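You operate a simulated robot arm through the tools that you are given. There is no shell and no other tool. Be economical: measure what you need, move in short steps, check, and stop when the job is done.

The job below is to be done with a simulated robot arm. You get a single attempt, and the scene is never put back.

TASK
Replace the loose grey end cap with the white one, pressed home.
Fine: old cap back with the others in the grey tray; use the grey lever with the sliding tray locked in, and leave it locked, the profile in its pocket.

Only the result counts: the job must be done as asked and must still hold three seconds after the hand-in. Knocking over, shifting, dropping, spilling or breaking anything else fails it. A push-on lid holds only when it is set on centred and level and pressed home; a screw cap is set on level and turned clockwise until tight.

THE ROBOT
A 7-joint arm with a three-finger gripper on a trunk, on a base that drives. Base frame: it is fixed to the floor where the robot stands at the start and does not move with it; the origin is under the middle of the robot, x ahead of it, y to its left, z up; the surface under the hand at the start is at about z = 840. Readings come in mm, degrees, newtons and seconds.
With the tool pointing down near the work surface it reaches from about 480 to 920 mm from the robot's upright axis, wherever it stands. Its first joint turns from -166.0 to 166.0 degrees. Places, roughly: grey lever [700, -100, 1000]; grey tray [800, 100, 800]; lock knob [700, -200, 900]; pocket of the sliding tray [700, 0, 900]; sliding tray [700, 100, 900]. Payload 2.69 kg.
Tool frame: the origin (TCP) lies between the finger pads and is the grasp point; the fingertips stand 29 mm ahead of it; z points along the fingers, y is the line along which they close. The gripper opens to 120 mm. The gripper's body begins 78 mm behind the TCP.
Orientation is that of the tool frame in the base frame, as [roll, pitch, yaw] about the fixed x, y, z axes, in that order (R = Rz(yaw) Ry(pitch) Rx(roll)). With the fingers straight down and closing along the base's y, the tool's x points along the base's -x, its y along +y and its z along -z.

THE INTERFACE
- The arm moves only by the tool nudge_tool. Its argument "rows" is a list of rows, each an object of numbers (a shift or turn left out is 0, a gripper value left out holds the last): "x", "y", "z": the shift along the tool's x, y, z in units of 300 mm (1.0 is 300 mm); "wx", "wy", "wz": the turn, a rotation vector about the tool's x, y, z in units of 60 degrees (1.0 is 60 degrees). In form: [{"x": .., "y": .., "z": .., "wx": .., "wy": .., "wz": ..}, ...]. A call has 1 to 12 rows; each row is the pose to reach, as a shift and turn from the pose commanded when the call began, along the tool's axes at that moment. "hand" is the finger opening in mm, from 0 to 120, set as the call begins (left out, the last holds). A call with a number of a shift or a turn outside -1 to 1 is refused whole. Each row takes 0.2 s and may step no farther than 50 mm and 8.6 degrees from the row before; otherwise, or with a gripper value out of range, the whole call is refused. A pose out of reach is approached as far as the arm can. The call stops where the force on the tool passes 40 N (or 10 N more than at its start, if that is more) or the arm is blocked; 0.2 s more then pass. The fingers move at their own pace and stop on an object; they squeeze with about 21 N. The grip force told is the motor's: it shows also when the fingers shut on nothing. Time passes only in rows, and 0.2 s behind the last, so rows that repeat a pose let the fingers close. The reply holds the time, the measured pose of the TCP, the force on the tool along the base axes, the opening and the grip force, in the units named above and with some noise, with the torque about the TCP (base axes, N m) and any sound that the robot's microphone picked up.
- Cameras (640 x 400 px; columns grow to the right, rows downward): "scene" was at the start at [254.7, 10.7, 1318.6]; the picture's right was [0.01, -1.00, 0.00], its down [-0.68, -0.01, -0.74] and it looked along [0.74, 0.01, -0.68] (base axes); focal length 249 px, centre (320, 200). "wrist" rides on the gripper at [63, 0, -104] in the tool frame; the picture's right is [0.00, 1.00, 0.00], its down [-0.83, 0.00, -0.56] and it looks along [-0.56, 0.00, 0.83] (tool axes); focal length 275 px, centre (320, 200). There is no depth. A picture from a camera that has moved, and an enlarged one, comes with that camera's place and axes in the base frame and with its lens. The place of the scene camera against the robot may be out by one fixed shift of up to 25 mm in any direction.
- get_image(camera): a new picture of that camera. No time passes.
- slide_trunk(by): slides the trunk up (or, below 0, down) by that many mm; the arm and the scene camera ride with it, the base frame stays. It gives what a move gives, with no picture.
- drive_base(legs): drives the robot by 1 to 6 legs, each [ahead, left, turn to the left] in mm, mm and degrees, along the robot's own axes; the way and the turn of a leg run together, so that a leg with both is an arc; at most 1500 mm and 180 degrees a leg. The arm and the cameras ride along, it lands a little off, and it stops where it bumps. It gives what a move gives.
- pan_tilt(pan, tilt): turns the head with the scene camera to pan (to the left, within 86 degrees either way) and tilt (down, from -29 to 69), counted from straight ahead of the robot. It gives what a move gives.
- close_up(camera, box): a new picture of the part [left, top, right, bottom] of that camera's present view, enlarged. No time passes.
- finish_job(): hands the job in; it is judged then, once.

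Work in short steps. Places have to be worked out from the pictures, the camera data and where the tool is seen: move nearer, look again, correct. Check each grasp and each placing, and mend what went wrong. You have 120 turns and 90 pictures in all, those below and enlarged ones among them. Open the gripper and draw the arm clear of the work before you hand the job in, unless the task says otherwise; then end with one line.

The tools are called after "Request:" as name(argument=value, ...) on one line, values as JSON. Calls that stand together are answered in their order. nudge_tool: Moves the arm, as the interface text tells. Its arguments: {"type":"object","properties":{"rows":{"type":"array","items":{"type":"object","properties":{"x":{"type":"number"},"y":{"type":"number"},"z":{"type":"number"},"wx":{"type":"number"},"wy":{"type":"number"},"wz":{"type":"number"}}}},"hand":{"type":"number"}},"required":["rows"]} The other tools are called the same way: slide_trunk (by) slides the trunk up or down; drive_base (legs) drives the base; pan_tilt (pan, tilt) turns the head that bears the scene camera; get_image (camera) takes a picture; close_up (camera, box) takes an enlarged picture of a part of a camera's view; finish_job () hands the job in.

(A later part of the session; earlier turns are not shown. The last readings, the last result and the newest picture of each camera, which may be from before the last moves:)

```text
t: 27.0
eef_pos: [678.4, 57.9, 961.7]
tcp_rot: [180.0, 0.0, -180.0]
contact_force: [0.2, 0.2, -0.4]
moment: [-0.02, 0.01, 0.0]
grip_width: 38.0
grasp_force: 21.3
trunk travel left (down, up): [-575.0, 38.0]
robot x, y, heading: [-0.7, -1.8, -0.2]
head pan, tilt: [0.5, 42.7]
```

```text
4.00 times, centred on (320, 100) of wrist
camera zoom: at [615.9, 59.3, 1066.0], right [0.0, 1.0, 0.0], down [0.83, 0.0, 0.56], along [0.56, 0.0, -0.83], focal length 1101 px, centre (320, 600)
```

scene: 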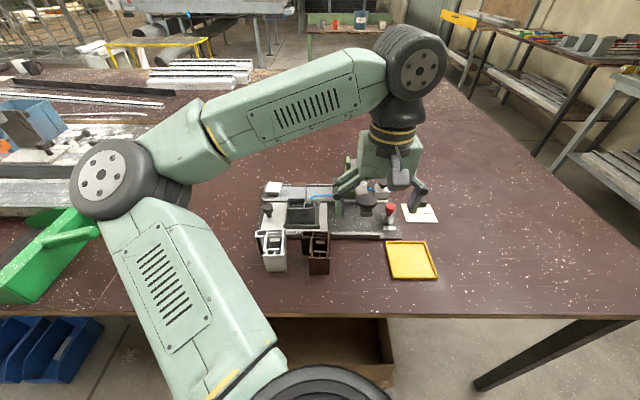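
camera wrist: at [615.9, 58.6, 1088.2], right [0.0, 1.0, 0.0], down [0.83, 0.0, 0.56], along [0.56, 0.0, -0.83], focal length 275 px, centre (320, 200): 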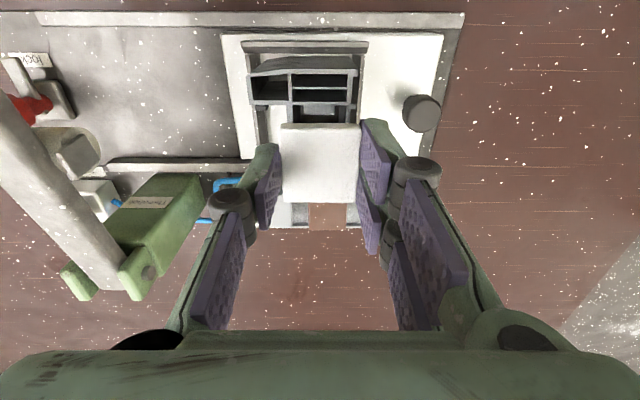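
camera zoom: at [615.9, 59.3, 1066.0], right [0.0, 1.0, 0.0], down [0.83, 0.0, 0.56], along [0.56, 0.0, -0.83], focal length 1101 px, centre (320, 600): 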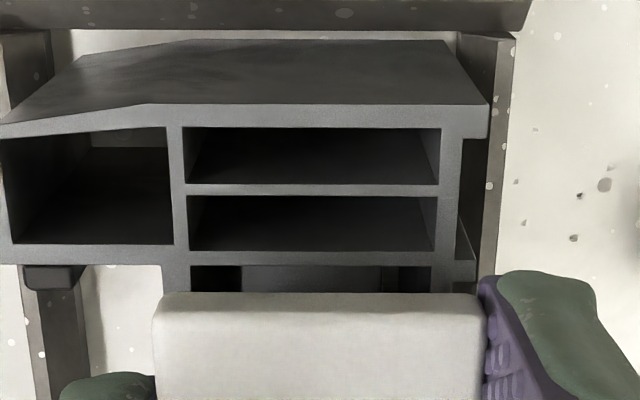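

Spigot appears ≈1.2 mm too far +y and ≈1 mm too far +x relative to the cavity. Correct this and lower another 4 mm, then check.

Request:
nudge_tool(rows=[{"x": 0.0037, "y": -0.004}, {"x": 0.0037, "y": -0.004, "z": 0.007}, {"x": 0.0037, "y": -0.004, "z": 0.013}, {"x": 0.0037, "y": -0.004, "z": 0.013}])

Request:
close_up(camera="scene", box=[276, 180, 324, 210])

```text
t: 28.0
eef_pos: [676.4, 57.5, 956.7]
tcp_rot: [-179.9, 0.0, 179.9]
contact_force: [0.2, 1.2, 0.0]
moment: [-0.01, 0.0, -0.02]
grip_width: 38.0
grasp_force: 20.9
trunk travel left (down, up): [-575.0, 38.0]
robot x, y, heading: [-2.0, 2.3, -0.2]
head pan, tilt: [0.5, 42.7]
```

```text
13.33 times, centred on (300, 195) of scene
camera zoom: at [254.7, 10.7, 1318.6], right [0.01, -1.0, 0.0], down [-0.68, -0.01, -0.74], along [0.74, 0.01, -0.68], focal length 3323 px, centre (587, 267)
```

zoom: 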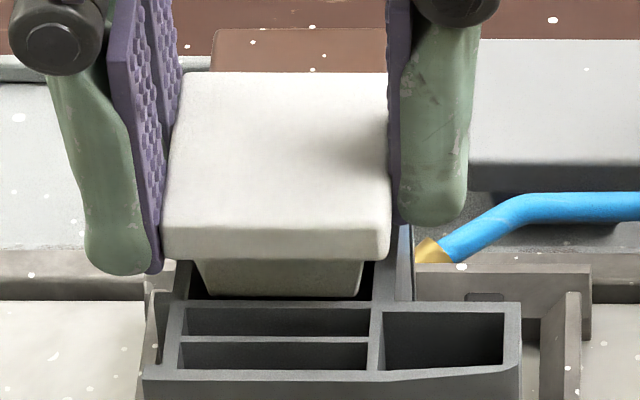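

Spigot is now centred at the cavity mouth. Lower in small steps watching force.

Request:
nudge_tool(rows=[{"z": 0.005}, {"z": 0.01}, {"z": 0.01}])

Request:
nudge_tool(rows=[{"z": 0.005}, {"z": 0.01}, {"z": 0.01}])

Request:
close_up(camera="scene", box=[276, 180, 324, 210])

```text
t: 28.8
eef_pos: [676.6, 56.4, 953.3]
tcp_rot: [-180.0, 0.0, 180.0]
contact_force: [0.2, 0.2, 0.3]
moment: [0.02, 0.02, -0.01]
grip_width: 37.8
grasp_force: 21.1
trunk travel left (down, up): [-575.0, 38.0]
robot x, y, heading: [3.5, 1.9, 0.6]
head pan, tilt: [0.5, 42.7]
```

```text
t: 29.6
eef_pos: [677.3, 58.1, 949.9]
tcp_rot: [179.9, 0.0, 180.0]
contact_force: [2.0, 1.3, 4.3]
moment: [-0.02, -0.07, 0.01]
grip_width: 37.7
grasp_force: 20.8
trunk travel left (down, up): [-575.0, 38.0]
robot x, y, heading: [1.7, -1.3, 0.1]
head pan, tilt: [0.5, 42.7]
```

```text
13.33 times, centred on (300, 195) of scene
camera zoom: at [254.5, 10.7, 1318.7], right [0.01, -1.0, 0.0], down [-0.68, -0.01, -0.74], along [0.74, 0.01, -0.68], focal length 3323 px, centre (587, 267)
```

zoom: 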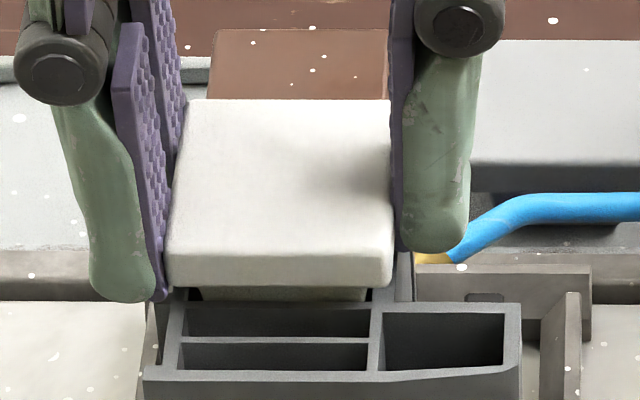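

Contact at ≈4 N at the same height the loose grey cap rested. Push one more mm to nest it, then check.

Request:
nudge_tool(rows=[{"z": 0.003}, {"z": 0.003}])

```text
t: 30.2
eef_pos: [677.4, 56.8, 950.8]
tcp_rot: [179.9, 0.0, -180.0]
contact_force: [-0.4, 0.9, 11.3]
moment: [0.05, 0.0, 0.03]
grip_width: 37.5
grasp_force: 21.1
trunk travel left (down, up): [-575.0, 38.0]
robot x, y, heading: [0.2, -4.0, -0.2]
head pan, tilt: [0.5, 42.7]
```

Firm stop at 11 N with no sideways moment: seated on its lead-in. Open and rise, then inspect.

Request:
nudge_tool(rows=[{"z": 0}, {"z": 0}, {"z": 0}, {"z": -0.06}, {"z": -0.15}, {"z": -0.15}], hand=60)

Request:
close_up(camera="scene", box=[266, 175, 330, 215])

Request:
close_up(camera="wrist", box=[200, 30, 440, 180])

```text
t: 31.6
eef_pos: [676.9, 56.9, 996.3]
tcp_rot: [180.0, 0.1, -180.0]
contact_force: [0.0, 0.3, 0.7]
moment: [0.02, -0.01, -0.01]
grip_width: 59.9
grasp_force: 0.0
trunk travel left (down, up): [-575.0, 38.0]
robot x, y, heading: [0.7, -2.6, 0.1]
head pan, tilt: [0.5, 42.7]
```

```text
10.00 times, centred on (298, 195) of scene
camera zoom: at [254.7, 10.7, 1318.6], right [0.01, -1.0, 0.0], down [-0.68, -0.01, -0.74], along [0.74, 0.01, -0.68], focal length 2492 px, centre (540, 250)
```

zoom: 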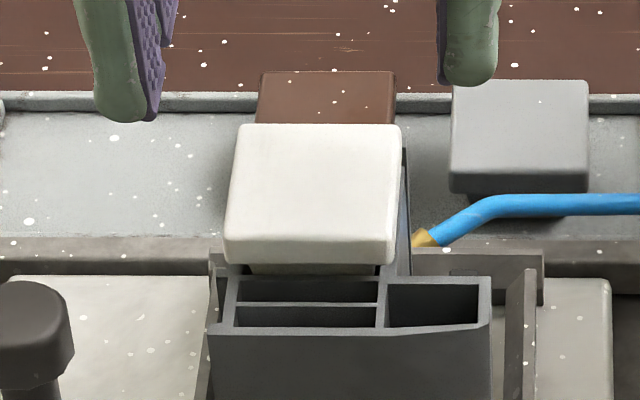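

```text
2.67 times, centred on (320, 105) of wrist
camera zoom: at [613.9, 57.5, 1100.8], right [0.0, 1.0, 0.0], down [0.83, 0.0, 0.56], along [0.56, 0.0, -0.83], focal length 734 px, centre (320, 453)
```

zoom: 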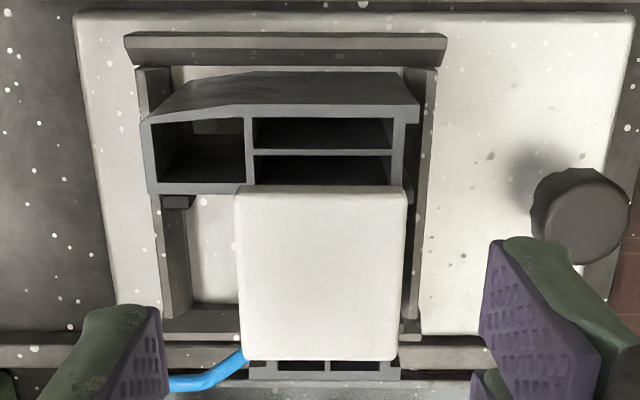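

The white cap sits level in the same loose position. Next I'll slide the tray. Its knob is at ≈(670,129.5), top z≈893. I'll approach with the gripper turned 90° (closing along x) so the body stays clear of the lever when the tray goes under the press.

Request:
nudge_tool(rows=[{"y": 0.1, "wz": 0.14, "hand": 60}, {"y": 0.2, "x": 0.0257, "wz": 0.28}, {"y": 0.2423, "x": 0.0257, "wz": 0.42}, {"y": 0.2423, "x": 0.0257, "wz": 0.56}, {"y": 0.2423, "x": 0.0257, "wz": 0.7}, {"y": 0.2423, "x": 0.0257, "wz": 0.84}, {"y": 0.2423, "x": 0.0257, "wz": 0.98}])

Request:
nudge_tool(rows=[{"wz": 0.14}, {"wz": 0.28}, {"wz": 0.42}, {"wz": 0.52}, {"wz": 0.52}])

Request:
get_image(camera="wrist")

Request:
get_image(camera="scene")

```text
refused: a row must be an object with the names that the interface gives
```

```text
t: 32.8
eef_pos: [677.0, 57.2, 995.6]
tcp_rot: [180.0, 0.0, 148.7]
contact_force: [0.6, -0.3, 1.0]
moment: [0.02, 0.03, 0.01]
grip_width: 60.3
grasp_force: 0.1
trunk travel left (down, up): [-575.0, 38.0]
robot x, y, heading: [-0.4, 0.1, 0.1]
head pan, tilt: [0.5, 42.7]
```

```text
43 pictures are left
camera wrist: at [623.1, 90.0, 1100.3], right [0.52, 0.86, 0.0], down [0.71, -0.43, 0.56], along [0.48, -0.29, -0.83], focal length 275 px, centre (320, 200)
```

wrist: 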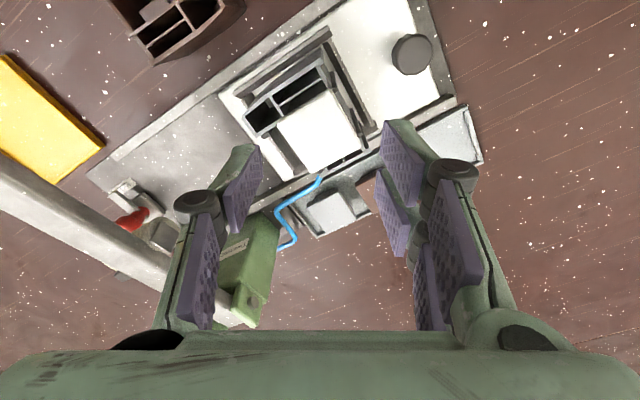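

```text
42 pictures are left
camera scene: at [254.7, 10.7, 1318.6], right [0.01, -1.0, 0.0], down [-0.68, -0.01, -0.74], along [0.74, 0.01, -0.68], focal length 249 px, centre (320, 200)
```

scene: 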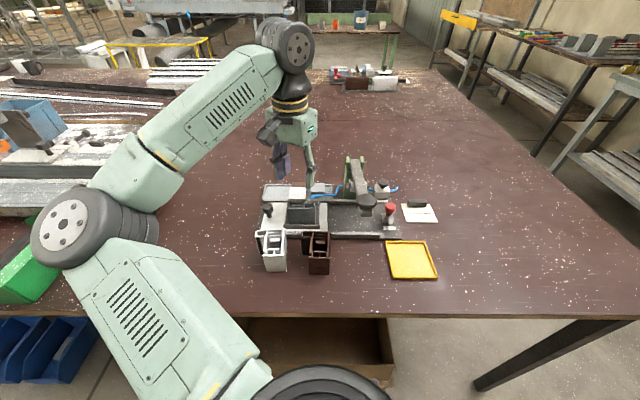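

The first call was refused for a misplaced field; the second turned 31°. Now complete the turn and move over the knob.

Request:
nudge_tool(rows=[{"x": 0.07, "y": 0.1, "wz": 0.14}, {"x": 0.1475, "y": 0.194, "wz": 0.28}, {"x": 0.1475, "y": 0.194, "wz": 0.42}, {"x": 0.1475, "y": 0.194, "wz": 0.56}, {"x": 0.1475, "y": 0.194, "wz": 0.7}, {"x": 0.1475, "y": 0.194, "wz": 0.84}, {"x": 0.1475, "y": 0.194, "wz": 0.98}, {"x": 0.1475, "y": 0.194, "wz": 0.98}], hand=60)

Request:
get_image(camera="wrist")

```text
t: 34.2
eef_pos: [524.1, -51.1, 965.2]
tcp_rot: [179.6, -1.3, 101.2]
contact_force: [-1.7, 9.6, -1.5]
moment: [-0.3, -0.02, 0.4]
grip_width: 60.2
grasp_force: 0.1
out of reach, approached as far as the arm can: row 1, 2, 3, 4, 5, 6, 7
trunk travel left (down, up): [-575.0, 38.0]
robot x, y, heading: [-1.3, -0.9, 0.2]
head pan, tilt: [0.5, 42.7]
stopped in row 7: the force on the tool passed its limit at 77 N (the readings are from after the stop); the commanded pose is now the measured one
```

```text
41 pictures are left
camera wrist: at [510.9, 8.7, 1072.5], right [0.98, 0.2, 0.01], down [0.16, -0.83, 0.54], along [0.11, -0.52, -0.84], focal length 275 px, centre (320, 200)
```

wrist: 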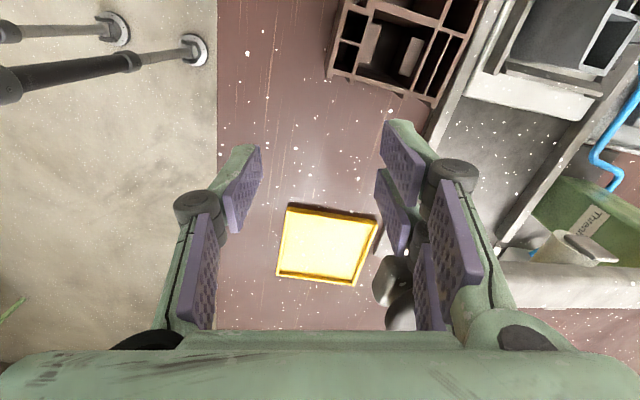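

The turn ran into an arm limit and the tool swung away, touching something near the lever handle. I'll check the scene before moving.

Request:
get_image(camera="scene")

Request:
close_up(camera="scene", box=[250, 150, 450, 275])

```text
40 pictures are left
camera scene: at [254.4, 10.2, 1318.7], right [0.01, -1.0, 0.0], down [-0.68, -0.01, -0.74], along [0.74, 0.01, -0.68], focal length 249 px, centre (320, 200)
```

scene: 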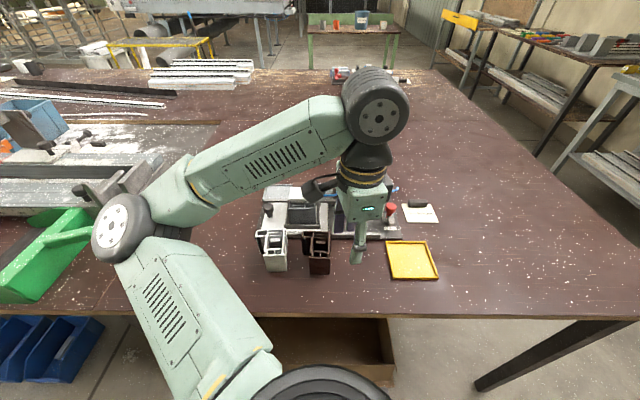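

```text
3.20 times, centred on (350, 212) of scene
camera zoom: at [254.4, 10.2, 1318.7], right [0.01, -1.0, 0.0], down [-0.68, -0.01, -0.74], along [0.74, 0.01, -0.68], focal length 798 px, centre (224, 160)
```

zoom: 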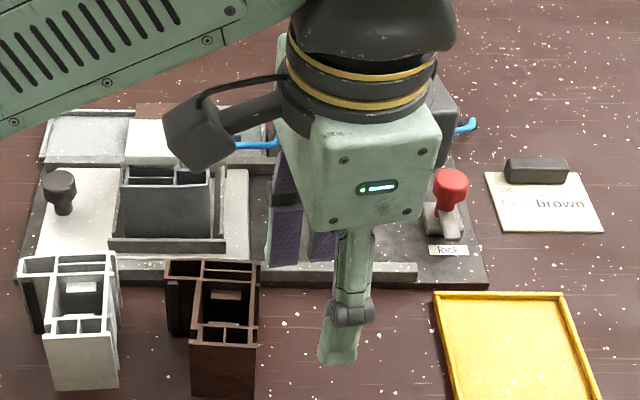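

Nothing is displaced; the finger is beside the lever handle. Back off +y slightly, then straight up.

Request:
nudge_tool(rows=[{"x": 0.05, "z": 0}, {"x": 0.05, "z": -0.1}, {"x": 0.05, "z": -0.25}, {"x": 0.05, "z": -0.4}, {"x": 0.05, "z": -0.4}])

Request:
close_up(camera="scene", box=[250, 150, 450, 275])

```text
t: 35.4
eef_pos: [498.1, -65.1, 1070.7]
tcp_rot: [179.7, -1.0, 101.2]
contact_force: [0.3, 0.4, 0.6]
moment: [0.0, -0.04, 0.01]
grip_width: 60.2
grasp_force: 0.0
out of reach, approached as far as the arm can: row 1, 2, 3, 4, 5
trunk travel left (down, up): [-575.0, 38.0]
robot x, y, heading: [-0.3, -1.3, 0.2]
head pan, tilt: [0.5, 42.7]
```

```text
3.20 times, centred on (350, 212) of scene
camera zoom: at [254.8, 11.6, 1318.6], right [0.01, -1.0, 0.0], down [-0.68, -0.01, -0.74], along [0.74, 0.01, -0.68], focal length 798 px, centre (224, 160)
```

zoom: 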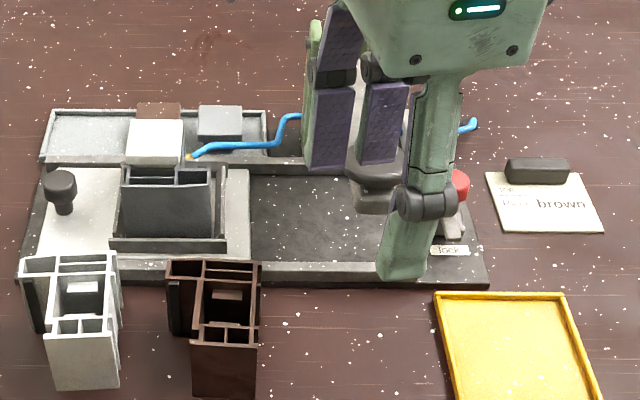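

Nothing moved. Yaw that way is limited by the wrist joint; I'll turn back toward yaw 180 at this height.

Request:
nudge_tool(rows=[{"wz": -0.14}, {"wz": -0.28}, {"wz": -0.42}, {"wz": -0.56}, {"wz": -0.7}, {"wz": -0.84}, {"wz": -0.98}, {"wz": -0.98}])

```text
t: 37.2
eef_pos: [495.9, -66.1, 1072.2]
tcp_rot: [178.9, -0.3, 159.9]
contact_force: [-0.2, 0.9, 0.3]
moment: [-0.02, 0.01, 0.01]
grip_width: 60.0
grasp_force: 0.1
trunk travel left (down, up): [-575.0, 38.0]
robot x, y, heading: [0.3, -1.4, 0.6]
head pan, tilt: [0.5, 42.7]
```

I'm free at z≈1072. New plan: closed fingers at yaw 180 push the knob from its +y side, which keeps the gripper body clear of the lever. Move to beyond the knob.

Request:
nudge_tool(rows=[{"x": -0.04, "y": 0.13, "wz": -0.1}, {"x": -0.08, "y": 0.26, "wz": -0.2}, {"x": -0.12, "y": 0.4, "wz": -0.335}, {"x": -0.16, "y": 0.54, "wz": -0.335}, {"x": -0.2, "y": 0.67, "wz": -0.335}, {"x": -0.24, "y": 0.8, "wz": -0.335}, {"x": -0.28, "y": 0.923, "wz": -0.335}, {"x": -0.28, "y": 0.923, "wz": -0.335}], hand=0)

Request:
get_image(camera="wrist")

```text
t: 39.0
eef_pos: [669.3, 164.5, 1076.1]
tcp_rot: [178.9, 0.1, -180.0]
contact_force: [-0.1, 0.3, -0.5]
moment: [-0.01, -0.02, 0.03]
grip_width: 0.0
grasp_force: 21.0
trunk travel left (down, up): [-575.0, 38.0]
robot x, y, heading: [-5.6, 4.7, 0.1]
head pan, tilt: [0.5, 42.7]
```

```text
37 pictures are left
camera wrist: at [606.8, 163.1, 1179.1], right [0.0, 1.0, 0.02], down [0.83, -0.01, 0.56], along [0.56, 0.02, -0.83], focal length 275 px, centre (320, 200)
```

wrist: 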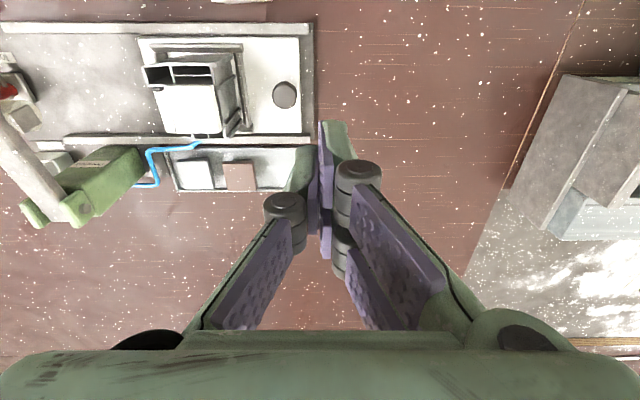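

Fingers closed and clear of the knob's +y side. Descend beside it, correcting the 1° tilt.

Request:
nudge_tool(rows=[{"wx": -0.018, "z": 0.1}, {"wx": -0.018, "z": 0.25}, {"wx": -0.018, "z": 0.4}, {"wx": -0.018, "z": 0.5}, {"wx": -0.018, "z": 0.57}, {"wx": -0.018, "z": 0.57}])

Request:
close_up(camera="scene", box=[230, 165, 342, 235])

Request:
get_image(camera="wrist")

```text
t: 40.4
eef_pos: [671.6, 167.5, 904.2]
tcp_rot: [177.8, 0.1, -180.0]
contact_force: [-1.1, -1.1, 0.3]
moment: [0.01, 0.02, -0.01]
grip_width: 0.0
grasp_force: 21.4
trunk travel left (down, up): [-575.0, 38.0]
robot x, y, heading: [-2.3, -7.0, 0.1]
head pan, tilt: [0.5, 42.7]
```

```text
5.71 times, centred on (286, 200) of scene
camera zoom: at [254.8, 11.6, 1318.6], right [0.01, -1.0, 0.0], down [-0.68, -0.01, -0.74], along [0.74, 0.01, -0.68], focal length 1424 px, centre (514, 200)
```

zoom: 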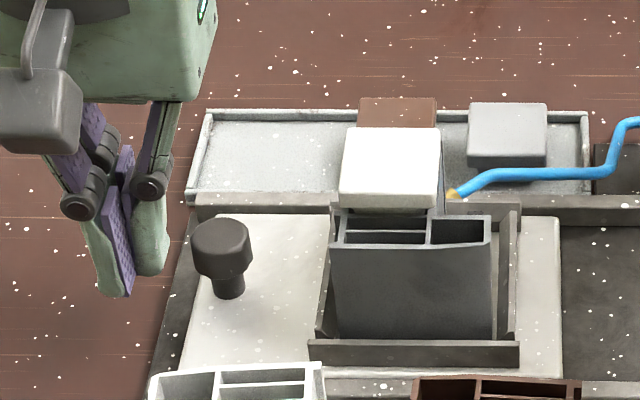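

```text
35 pictures are left
camera wrist: at [609.5, 163.8, 1008.7], right [0.0, 1.0, 0.04], down [0.83, -0.02, 0.56], along [0.56, 0.03, -0.83], focal length 275 px, centre (320, 200)
```

wrist: 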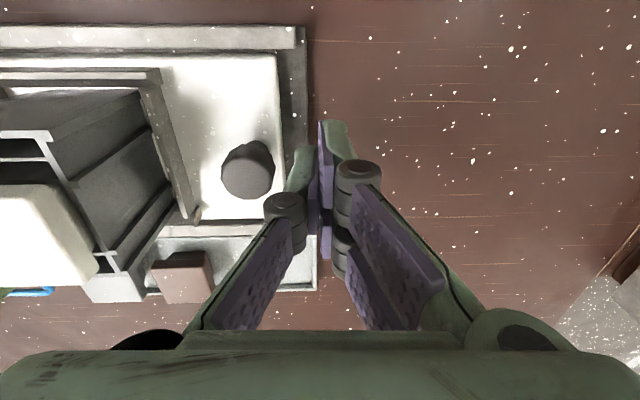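

Aligned with the knob in x. Correct the tilt and push −y to contact the knob.

Request:
nudge_tool(rows=[{"wx": 0.037, "y": -0.02}, {"wx": 0.037, "y": -0.04}, {"wx": 0.037, "y": -0.06}, {"wx": 0.037, "y": -0.08}, {"wx": 0.037, "y": -0.1}, {"wx": 0.037, "y": -0.1}])

Request:
close_up(camera="scene", box=[230, 165, 342, 235])

```text
t: 41.8
eef_pos: [670.4, 137.2, 904.3]
tcp_rot: [-180.0, 0.1, 180.0]
contact_force: [0.2, 0.6, -0.7]
moment: [0.0, 0.0, 0.0]
grip_width: 0.2
grasp_force: 20.9
trunk travel left (down, up): [-575.0, 38.0]
robot x, y, heading: [0.1, -0.8, 0.5]
head pan, tilt: [0.5, 42.7]
```

```text
5.71 times, centred on (286, 200) of scene
camera zoom: at [254.8, 11.6, 1318.6], right [0.01, -1.0, 0.0], down [-0.68, -0.01, -0.74], along [0.74, 0.01, -0.68], focal length 1424 px, centre (514, 200)
```

zoom: 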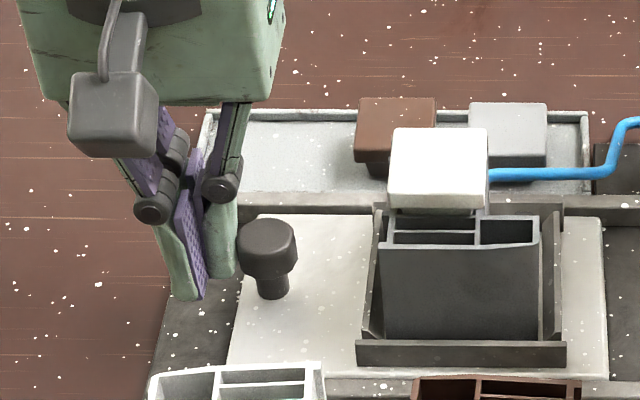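

Tray slides freely with profile and cap standing. Continue pushing gently.

Request:
nudge_tool(rows=[{"y": -0.027}, {"y": -0.053}, {"y": -0.08}, {"y": -0.107}, {"y": -0.133}, {"y": -0.16}, {"y": -0.187}, {"y": -0.213}, {"y": -0.24}, {"y": -0.267}, {"y": -0.267}])

Request:
close_up(camera="scene", box=[260, 150, 420, 250])

```text
t: 44.2
eef_pos: [671.0, 56.5, 904.9]
tcp_rot: [-179.9, 0.1, 180.0]
contact_force: [-0.1, -0.2, 0.3]
moment: [0.01, 0.04, -0.03]
grip_width: 0.0
grasp_force: 21.1
trunk travel left (down, up): [-575.0, 38.0]
robot x, y, heading: [-0.1, 2.7, 0.1]
head pan, tilt: [0.5, 42.7]
```

```text
4.00 times, centred on (340, 200) of scene
camera zoom: at [254.8, 11.6, 1318.6], right [0.01, -1.0, 0.0], down [-0.68, -0.01, -0.74], along [0.74, 0.01, -0.68], focal length 997 px, centre (240, 200)
```

zoom: 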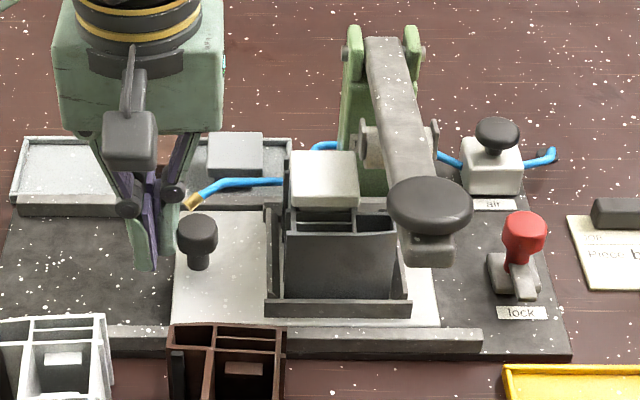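

Tray approaching the lock; about 40 mm to go. Continue at 5 mm per row until it stops.

Request:
nudge_tool(rows=[{"y": -0.02}, {"y": -0.04}, {"y": -0.06}, {"y": -0.08}, {"y": -0.1}, {"y": -0.115}, {"y": -0.13}, {"y": -0.13}])

Request:
close_up(camera="scene", box=[280, 150, 440, 250])

```text
t: 46.1
eef_pos: [672.3, 26.4, 904.3]
tcp_rot: [179.3, 0.1, -179.3]
contact_force: [-0.2, 8.4, 1.2]
moment: [0.2, 0.02, 0.0]
grip_width: 0.0
grasp_force: 21.4
trunk travel left (down, up): [-575.0, 38.0]
robot x, y, heading: [-0.5, 2.2, 0.5]
head pan, tilt: [0.5, 42.7]
stopped in row 8: the force on the tool passed its limit at 41 N (the readings are from after the stop); the commanded pose is now the measured one
```

```text
4.00 times, centred on (360, 200) of scene
camera zoom: at [254.5, 12.8, 1318.6], right [0.01, -1.0, 0.0], down [-0.68, -0.01, -0.74], along [0.74, 0.01, -0.68], focal length 997 px, centre (160, 200)
```

zoom: 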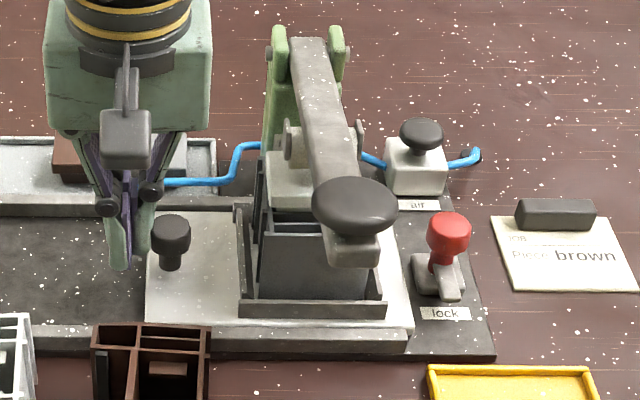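

Hit a firm stop at ≈41 N. Back off and inspect the tray end, the cap under the ram, and the lock.

Request:
nudge_tool(rows=[{"y": 0.02}, {"y": 0.05}, {"y": 0.08, "wx": -0.01}])

Request:
close_up(camera="scene", box=[340, 170, 404, 235])

Request:
close_up(camera="wrist", box=[0, 0, 320, 200])

```text
t: 46.9
eef_pos: [672.2, 48.2, 904.2]
tcp_rot: [178.9, 0.0, -179.6]
contact_force: [-1.3, -0.7, 0.3]
moment: [-0.01, -0.01, 0.03]
grip_width: 0.0
grasp_force: 21.0
trunk travel left (down, up): [-575.0, 38.0]
robot x, y, heading: [-2.3, -2.4, 0.3]
head pan, tilt: [0.5, 42.7]
```

```text
6.15 times, centred on (372, 202) of scene
camera zoom: at [254.7, 12.7, 1318.6], right [0.01, -1.0, 0.0], down [-0.68, -0.01, -0.74], along [0.74, 0.01, -0.68], focal length 1534 px, centre (0, 185)
```

zoom: 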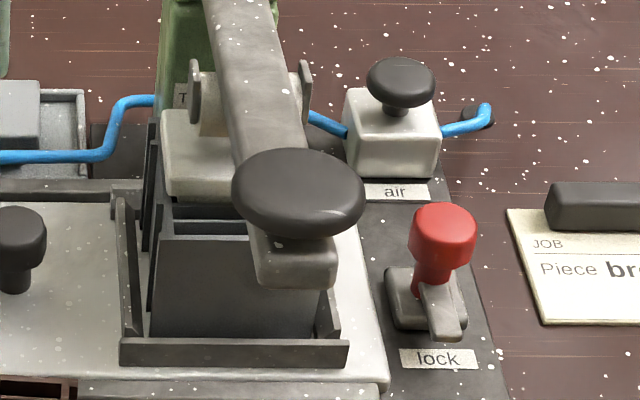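

```text
2.00 times, centred on (160, 100) of wrist
camera zoom: at [609.6, 46.7, 1008.6], right [-0.01, 1.0, 0.02], down [0.83, 0.0, 0.56], along [0.56, 0.02, -0.83], focal length 551 px, centre (640, 400)
```

zoom: 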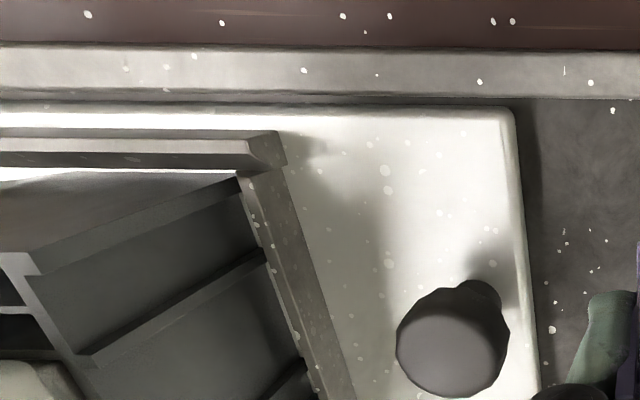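

The tray is at a stop, but I must verify the cap's alignment with the ram and the lock's state. Raise the arm and look from above with the wrist camera.

Request:
nudge_tool(rows=[{"z": -0.15, "wx": 0.018}, {"z": -0.3, "wx": 0.018}, {"z": -0.45, "wx": 0.018}, {"z": -0.6, "x": 0.08, "y": -0.1, "wx": 0.018}, {"z": -0.7, "x": 0.18, "y": -0.2, "wx": 0.018}, {"z": -0.75, "x": 0.27, "y": -0.3, "wx": 0.018}, {"z": -0.75, "x": 0.27, "y": -0.3, "wx": 0.018}])

Request:
get_image(camera="wrist")

Request:
close_up(camera="wrist", box=[160, 60, 360, 185])

```text
refused: row 4 steps farther than a row can; nothing moved
```

```text
29 pictures are left
camera wrist: at [609.6, 46.7, 1008.6], right [-0.01, 1.0, 0.02], down [0.83, 0.0, 0.56], along [0.56, 0.02, -0.83], focal length 275 px, centre (320, 200)
```

wrist: 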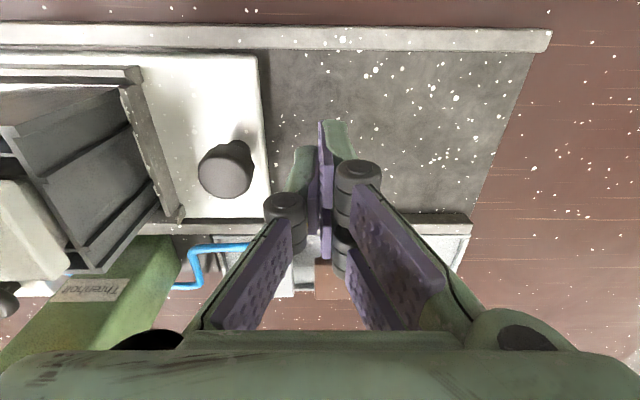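

```text
3.20 times, centred on (260, 122) of wrist
camera zoom: at [609.6, 46.7, 1008.6], right [-0.01, 1.0, 0.02], down [0.83, 0.0, 0.56], along [0.56, 0.02, -0.83], focal length 881 px, centre (512, 448)
```

zoom: 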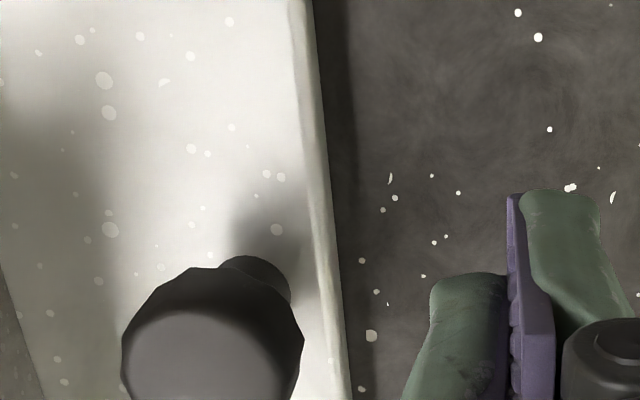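

One step was too long. Raise straight up first in legal steps, then shift over.

Request:
nudge_tool(rows=[{"z": -0.15, "wx": 0.018}, {"z": -0.3, "wx": 0.018}, {"z": -0.45, "wx": 0.018}, {"z": -0.6, "wx": 0.018}, {"z": -0.7, "x": 0.06, "y": -0.08, "wx": 0.018}, {"z": -0.75, "x": 0.15, "y": -0.18, "wx": 0.018}, {"z": -0.75, "x": 0.25, "y": -0.28, "wx": 0.018}, {"z": -0.75, "x": 0.25, "y": -0.28, "wx": 0.018}])

Request:
get_image(camera="wrist")

```text
t: 48.7
eef_pos: [596.7, -40.0, 1126.4]
tcp_rot: [179.9, 0.0, -179.4]
contact_force: [0.2, -0.4, 0.4]
moment: [-0.01, -0.03, -0.01]
grip_width: 0.0
grasp_force: 21.6
trunk travel left (down, up): [-575.0, 38.0]
robot x, y, heading: [1.5, 1.1, 0.3]
head pan, tilt: [0.5, 42.7]
```

```text
27 pictures are left
camera wrist: at [534.2, -38.9, 1231.3], right [-0.01, 1.0, 0.0], down [0.83, 0.01, 0.56], along [0.56, 0.01, -0.83], focal length 275 px, centre (320, 200)
```

wrist: 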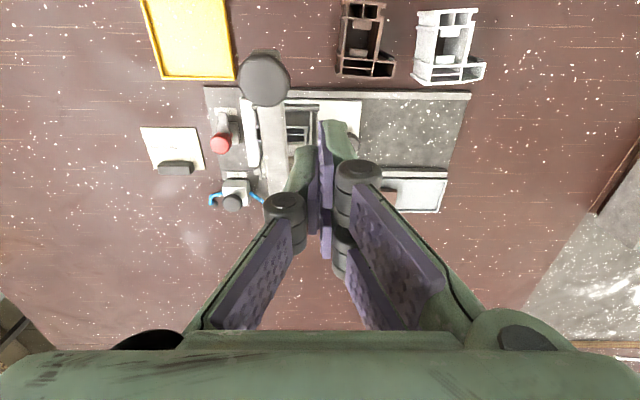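

Closed fingers block the middle; open them wide and zoom.

Request:
nudge_tool(rows=[{"x": 0}, {"x": 0}, {"x": 0}, {"x": 0}, {"x": 0}, {"x": 0}], hand=120)

Request:
close_up(camera="wrist", box=[190, 70, 382, 190])

```text
t: 50.1
eef_pos: [596.4, -38.8, 1126.6]
tcp_rot: [-180.0, 0.0, -179.5]
contact_force: [0.2, -0.2, -0.1]
moment: [0.02, -0.02, 0.03]
grip_width: 105.9
grasp_force: 0.0
trunk travel left (down, up): [-575.0, 38.0]
robot x, y, heading: [1.0, -1.5, 0.3]
head pan, tilt: [0.5, 42.7]
```

```text
3.33 times, centred on (286, 130) of wrist
camera zoom: at [534.5, -38.7, 1231.2], right [-0.01, 1.0, 0.0], down [0.83, 0.01, 0.56], along [0.56, 0.01, -0.83], focal length 918 px, centre (433, 433)
```

zoom: 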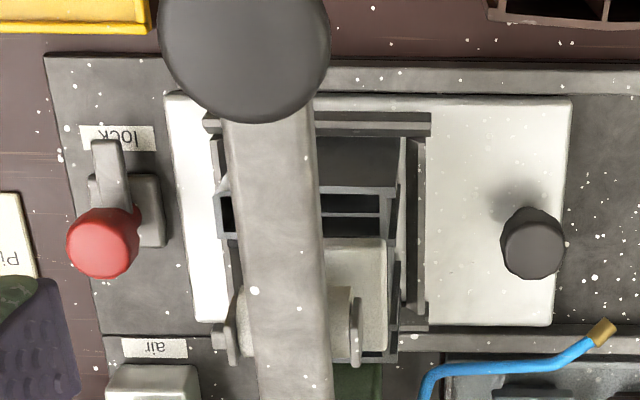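

The tray seems ≈10 mm short of the ram centreline (ram y≈−83, cap y≈−71), with a small gap to the lock base. Look closely at the lock.

Request:
close_up(camera="wrist", box=[200, 95, 264, 155])

Request:
close_up(camera="scene", box=[360, 185, 424, 240])

```text
6.67 times, centred on (232, 125) of wrist
camera zoom: at [534.5, -38.7, 1231.2], right [-0.01, 1.0, 0.0], down [0.83, 0.01, 0.56], along [0.56, 0.01, -0.83], focal length 1835 px, centre (907, 700)
```

zoom: 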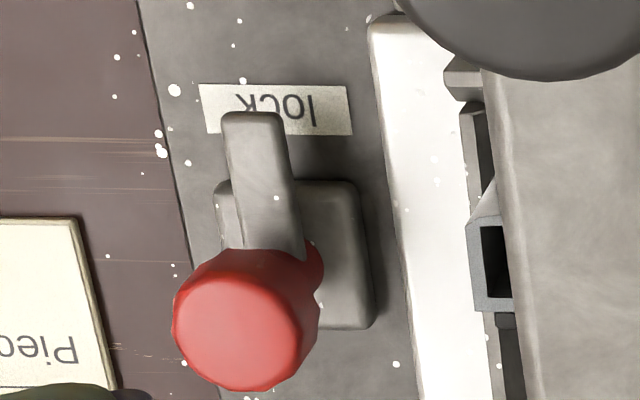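

```text
7.27 times, centred on (392, 212) of scene
camera zoom: at [254.8, 12.6, 1318.6], right [0.01, -1.0, 0.0], down [-0.68, -0.01, -0.74], along [0.74, 0.01, -0.68], focal length 1812 px, centre (-204, 109)
```

zoom: 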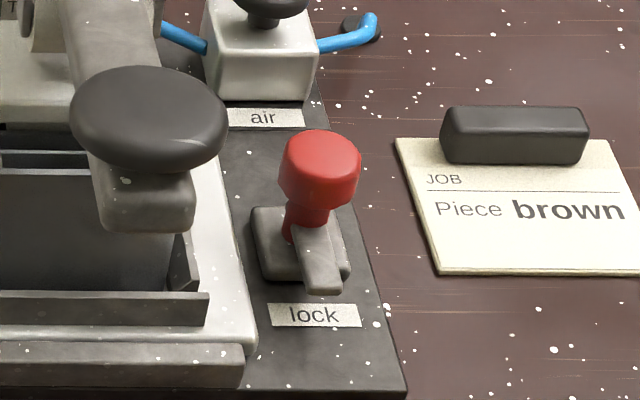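

I'll push again slowly to see whether the stop is real. First close the fingers and return beside the knob.

Request:
nudge_tool(rows=[{"x": -0.1, "y": 0.1}, {"x": -0.2, "y": 0.2}, {"x": -0.25, "y": 0.28, "wz": 0.008}, {"x": -0.25, "y": 0.28, "z": 0.15, "wz": 0.008}, {"x": -0.25, "y": 0.28, "z": 0.3, "wz": 0.008}, {"x": -0.25, "y": 0.28, "z": 0.45, "wz": 0.008}, {"x": -0.25, "y": 0.28, "z": 0.6, "wz": 0.008}, {"x": -0.25, "y": 0.28, "z": 0.737, "wz": 0.008}, {"x": -0.25, "y": 0.28, "z": 0.737, "wz": 0.008}], hand=0)

Request:
nudge_tool(rows=[{"y": -0.03}, {"y": -0.04}, {"y": -0.05}, {"y": -0.056}, {"y": -0.06}, {"y": -0.064}, {"y": -0.068}, {"y": -0.072}, {"y": -0.076}, {"y": -0.08}, {"y": -0.084}])

```text
t: 52.1
eef_pos: [671.0, 43.2, 906.8]
tcp_rot: [180.0, 0.0, -180.0]
contact_force: [0.3, 0.5, 0.1]
moment: [0.01, -0.02, -0.02]
grip_width: 0.0
grasp_force: 21.5
trunk travel left (down, up): [-575.0, 38.0]
robot x, y, heading: [-1.1, -1.3, 0.5]
head pan, tilt: [0.5, 42.7]
```

```text
t: 54.5
eef_pos: [672.0, 26.5, 905.9]
tcp_rot: [179.2, -0.1, -179.4]
contact_force: [-2.2, 8.8, 2.4]
moment: [0.17, 0.08, -0.04]
grip_width: 0.0
grasp_force: 20.9
trunk travel left (down, up): [-575.0, 38.0]
robot x, y, heading: [-3.6, 1.6, 0.5]
head pan, tilt: [0.5, 42.7]
stopped in row 11: the force on the tool passed its limit at 41 N (the readings are from after the stop); the commanded pose is now the measured one
```

The stop is firm and repeatable: the pocket centre is now under the ram, so this is the end stop. Next the lock: knob ≈(672,−162, top 901), arm pointing −x; it must swing clockwise to +y over the tray. Go up and over at height.

Request:
nudge_tool(rows=[{"y": 0.04}, {"y": 0.04, "z": -0.15, "wx": 0.013, "wz": 0.01}, {"y": 0.04, "z": -0.3, "wx": 0.013, "wz": 0.01}, {"y": 0.04, "z": -0.45, "wx": 0.013, "wz": 0.01}, {"y": 0.04, "z": -0.6, "wx": 0.013, "wz": 0.01}, {"y": -0.05, "z": -0.65, "wx": 0.013, "wz": 0.01}, {"y": -0.2, "z": -0.65, "wx": 0.013, "wz": 0.01}, {"y": -0.35, "z": -0.65, "wx": 0.013, "wz": 0.01}, {"y": -0.5, "z": -0.65, "wx": 0.013, "wz": 0.01}, {"y": -0.63, "z": -0.65, "wx": 0.013, "wz": 0.01}, {"y": -0.63, "z": -0.65, "wx": 0.013, "wz": 0.01}])

Request:
nudge_tool(rows=[{"wz": -0.14}, {"wz": -0.28}, {"wz": -0.42}, {"wz": -0.56}, {"wz": -0.7}, {"wz": -0.84}, {"wz": -0.98}, {"wz": -0.98}], hand=60)

```text
t: 56.9
eef_pos: [673.4, -168.6, 1099.3]
tcp_rot: [-179.8, -0.2, 179.8]
contact_force: [-0.5, 0.3, -0.1]
moment: [0.01, -0.01, 0.05]
grip_width: 0.0
grasp_force: 21.0
trunk travel left (down, up): [-575.0, 38.0]
robot x, y, heading: [3.8, 2.1, 0.3]
head pan, tilt: [0.5, 42.7]
```

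```text
t: 58.7
eef_pos: [674.1, -165.9, 1099.1]
tcp_rot: [-180.0, -0.2, -121.2]
contact_force: [-0.1, 0.9, 0.5]
moment: [0.01, 0.02, 0.02]
grip_width: 59.9
grasp_force: 0.0
trunk travel left (down, up): [-575.0, 38.0]
robot x, y, heading: [0.7, -1.1, 0.3]
head pan, tilt: [0.5, 42.7]
```

Counter-clockwise turn works (yaw 239°), leaving room for a 90° clockwise twist. Look at the knob from here.

Request:
get_image(camera="wrist")

```text
23 pictures are left
camera wrist: at [641.8, -219.6, 1204.4], right [-0.86, 0.52, 0.0], down [0.43, 0.71, 0.55], along [0.28, 0.47, -0.83], focal length 275 px, centre (320, 200)
```

wrist: 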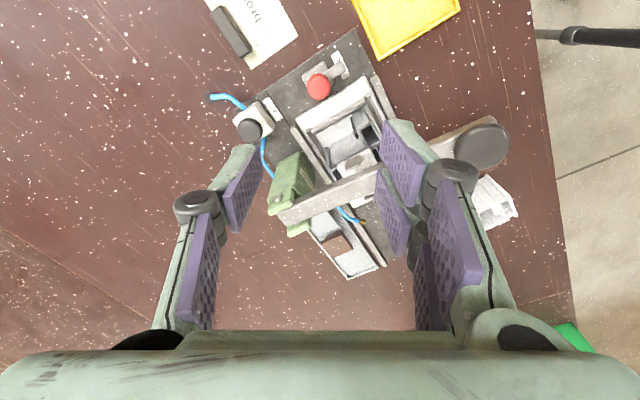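

Knob is centred laterally and ≈4 mm toward the camera side. Shift that and descend partway for a closer check.

Request:
nudge_tool(rows=[{"x": 0.0127, "z": 0.15}, {"x": 0.0127, "z": 0.3}, {"x": 0.0127, "z": 0.45}, {"x": 0.0127, "z": 0.467}, {"x": 0.0127, "z": 0.467}])

Request:
get_image(camera="wrist")

```text
t: 59.9
eef_pos: [671.7, -169.9, 959.3]
tcp_rot: [180.0, -0.2, -121.4]
contact_force: [0.5, 0.2, 0.1]
moment: [-0.03, -0.03, -0.01]
grip_width: 59.9
grasp_force: 0.0
trunk travel left (down, up): [-575.0, 38.0]
robot x, y, heading: [1.9, 4.1, 0.4]
head pan, tilt: [0.5, 42.7]
```

```text
22 pictures are left
camera wrist: at [639.7, -222.3, 1064.3], right [-0.86, 0.52, 0.0], down [0.43, 0.71, 0.55], along [0.29, 0.47, -0.83], focal length 275 px, centre (320, 200)
```

wrist: 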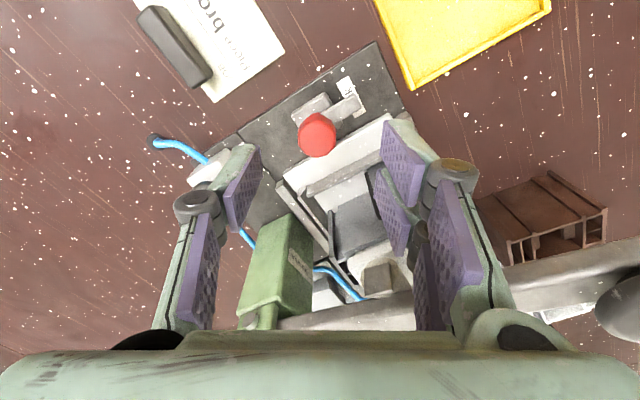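

Knob is centred under the tool. Descend to TCP z≈913 and close on it.

Request:
nudge_tool(rows=[{"z": 0.08, "y": -0.004}, {"z": 0.13, "y": -0.004}, {"z": 0.155, "y": -0.004}, {"z": 0.155, "y": -0.004}], hand=46)

Request:
nudge_tool(rows=[{"z": 0}, {"z": 0}, {"z": 0}, {"z": 0}], hand=0)

```text
t: 60.9
eef_pos: [672.5, -171.0, 912.5]
tcp_rot: [-179.9, -0.2, -121.4]
contact_force: [-0.2, 0.4, -0.2]
moment: [0.0, 0.01, -0.04]
grip_width: 45.8
grasp_force: 0.2
trunk travel left (down, up): [-575.0, 38.0]
robot x, y, heading: [-2.7, -0.0, 0.7]
head pan, tilt: [0.5, 42.7]
```

```text
t: 61.9
eef_pos: [672.9, -170.6, 913.1]
tcp_rot: [179.9, -0.3, -121.4]
contact_force: [1.6, -0.4, -1.0]
moment: [-0.09, -0.01, 0.0]
grip_width: 25.4
grasp_force: 44.6
trunk travel left (down, up): [-575.0, 38.0]
robot x, y, heading: [-0.7, 1.8, 0.4]
head pan, tilt: [0.5, 42.7]
```

Gripped (25 mm). Twist clockwise 25° and watch the torque.

Request:
nudge_tool(rows=[{"wz": 0.1}, {"wz": 0.2}, {"wz": 0.3}, {"wz": 0.42}, {"wz": 0.42}])

Request:
get_image(camera="wrist")

```text
t: 63.1
eef_pos: [672.0, -168.7, 913.3]
tcp_rot: [179.9, -0.2, -146.6]
contact_force: [-3.1, 13.9, 2.5]
moment: [-0.18, 0.72, 0.03]
grip_width: 25.2
grasp_force: 44.9
trunk travel left (down, up): [-575.0, 38.0]
robot x, y, heading: [-1.4, -0.7, 0.5]
head pan, tilt: [0.5, 42.7]
```

```text
21 pictures are left
camera wrist: at [620.4, -203.5, 1018.4], right [-0.55, 0.83, 0.0], down [0.69, 0.46, 0.55], along [0.46, 0.31, -0.83], focal length 275 px, centre (320, 200)
```

wrist: 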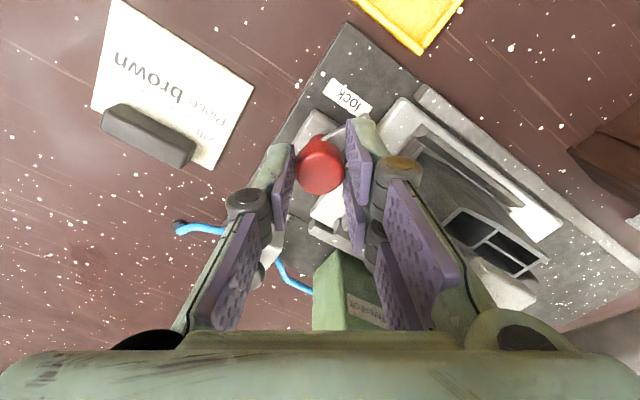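

The lock's parts look different now; zoom in.

Request:
close_up(camera="wrist", box=[270, 80, 430, 240])

Request:
close_up(camera="scene", box=[352, 170, 424, 235])

```text
2.50 times, centred on (350, 160) of wrist
camera zoom: at [620.4, -203.5, 1018.4], right [-0.55, 0.83, 0.0], down [0.69, 0.46, 0.55], along [0.46, 0.31, -0.83], focal length 688 px, centre (245, 300)
```

zoom: 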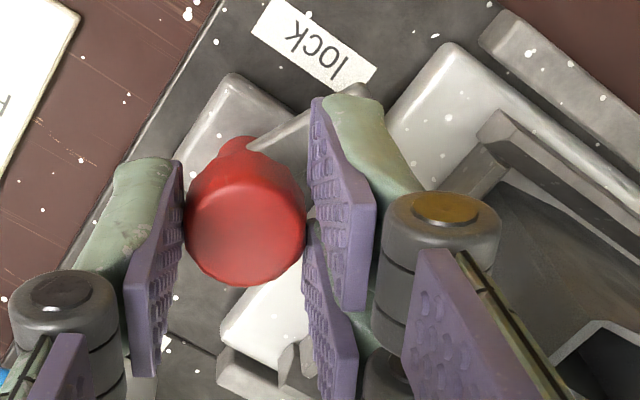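

```text
6.15 times, centred on (388, 202) of scene
camera zoom: at [254.4, 14.5, 1318.6], right [0.01, -1.0, 0.0], down [-0.68, -0.01, -0.74], along [0.74, 0.01, -0.68], focal length 1534 px, centre (-98, 185)
```

zoom: 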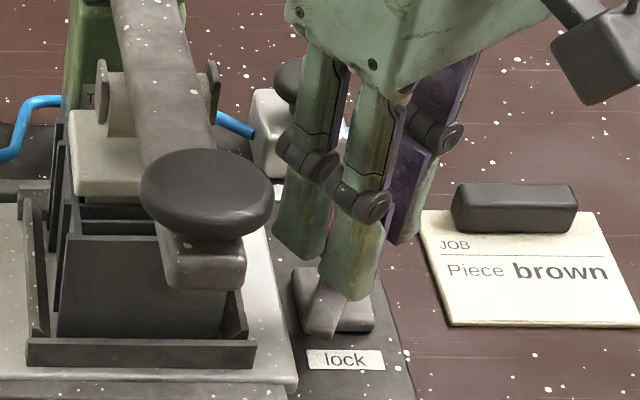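

The arm has swung ≈27° clockwise; twisting works. Relieve the side force with a 2 mm +y shift and twist on.

Request:
nudge_tool(rows=[{"x": -0.0037, "y": 0.0056, "wz": 0.05}, {"x": -0.0037, "y": 0.0056, "wz": 0.15}, {"x": -0.0037, "y": 0.0056, "wz": 0.25}, {"x": -0.0037, "y": 0.0056, "wz": 0.35}, {"x": -0.0037, "y": 0.0056, "wz": 0.45}, {"x": -0.0037, "y": 0.0056, "wz": 0.55}, {"x": -0.0037, "y": 0.0056, "wz": 0.55}])

```text
t: 64.7
eef_pos: [671.5, -167.2, 914.0]
tcp_rot: [-179.9, -0.2, -179.6]
contact_force: [-7.8, 16.8, -2.5]
moment: [0.45, 0.37, 0.07]
grip_width: 25.3
grasp_force: 45.4
trunk travel left (down, up): [-575.0, 38.0]
robot x, y, heading: [3.1, -1.5, 0.6]
head pan, tilt: [0.5, 42.7]
```

58° turned. Shift 2 mm more +y and continue to about 90°, in small steps.

Request:
nudge_tool(rows=[{"x": 0.003, "y": 0.007, "wz": 0.08}, {"x": 0.003, "y": 0.007, "wz": 0.18}, {"x": 0.003, "y": 0.007, "wz": 0.28}, {"x": 0.003, "y": 0.007, "wz": 0.38}, {"x": 0.003, "y": 0.007, "wz": 0.46}, {"x": 0.003, "y": 0.007, "wz": 0.53}, {"x": 0.003, "y": 0.007, "wz": 0.53}])

Request:
close_up(camera="scene", box=[342, 170, 424, 235])

```text
t: 66.3
eef_pos: [672.5, -165.0, 913.8]
tcp_rot: [-179.7, 0.0, 148.7]
contact_force: [5.4, 15.4, 10.5]
moment: [0.76, 0.36, 0.54]
grip_width: 25.2
grasp_force: 45.1
trunk travel left (down, up): [-575.0, 38.0]
robot x, y, heading: [4.2, -0.2, 0.2]
head pan, tilt: [0.5, 42.7]
```

```text
6.15 times, centred on (383, 202) of scene
camera zoom: at [254.5, 14.6, 1318.7], right [0.01, -1.0, 0.0], down [-0.68, -0.01, -0.74], along [0.74, 0.01, -0.68], focal length 1534 px, centre (-68, 185)
```

zoom: 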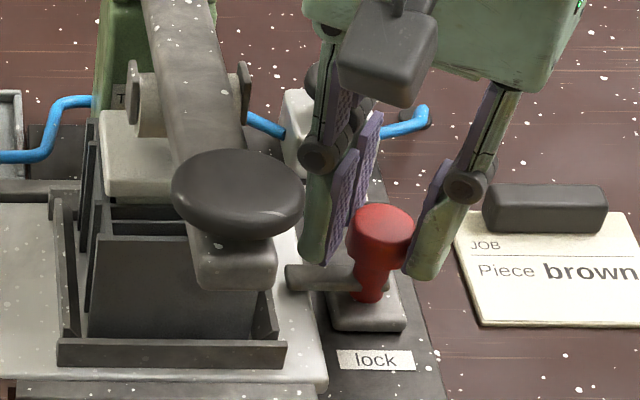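

The arm now lies over the tray edge, and torque rose to 0.54 N·m, suggesting the stop. Nudge 3° more to confirm.

Request:
nudge_tool(rows=[{"wz": 0.03}, {"wz": 0.06}, {"wz": 0.06}])

```text
t: 67.1
eef_pos: [672.6, -165.1, 913.7]
tcp_rot: [-179.9, 0.1, 145.1]
contact_force: [8.1, 19.6, 13.2]
moment: [0.52, -0.26, 0.44]
grip_width: 25.2
grasp_force: 45.5
trunk travel left (down, up): [-575.0, 38.0]
robot x, y, heading: [-1.7, 0.9, 0.2]
head pan, tilt: [0.5, 42.7]
```

At the stop. Open and rise straight up, then check lock and tray.

Request:
nudge_tool(rows=[{"z": 0}, {"z": 0}, {"z": 0}, {"z": -0.12}, {"z": -0.27}, {"z": -0.42}, {"z": -0.57}, {"z": -0.65}, {"z": -0.65}], hand=50)

Request:
get_image(camera="wrist")

```text
t: 69.1
eef_pos: [669.8, -165.7, 1105.8]
tcp_rot: [-179.8, 0.0, 145.0]
contact_force: [0.1, 0.5, 0.4]
moment: [0.0, 0.03, -0.03]
grip_width: 50.0
grasp_force: 0.0
trunk travel left (down, up): [-575.0, 38.0]
robot x, y, heading: [0.4, 2.1, 0.6]
head pan, tilt: [0.5, 42.7]
```

```text
17 pictures are left
camera wrist: at [619.6, -129.1, 1211.6], right [0.57, 0.82, 0.0], down [0.68, -0.47, 0.56], along [0.46, -0.32, -0.83], focal length 275 px, centre (320, 200)
```

wrist: 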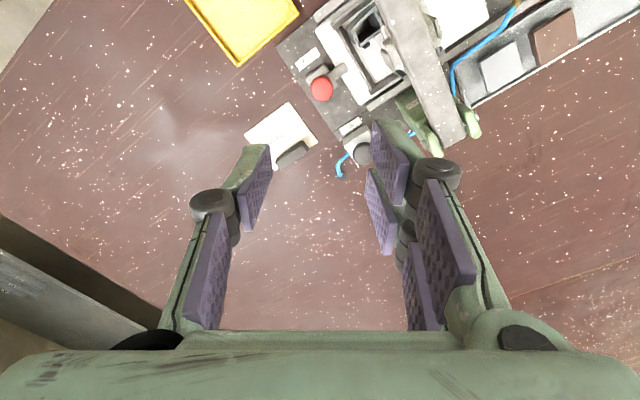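

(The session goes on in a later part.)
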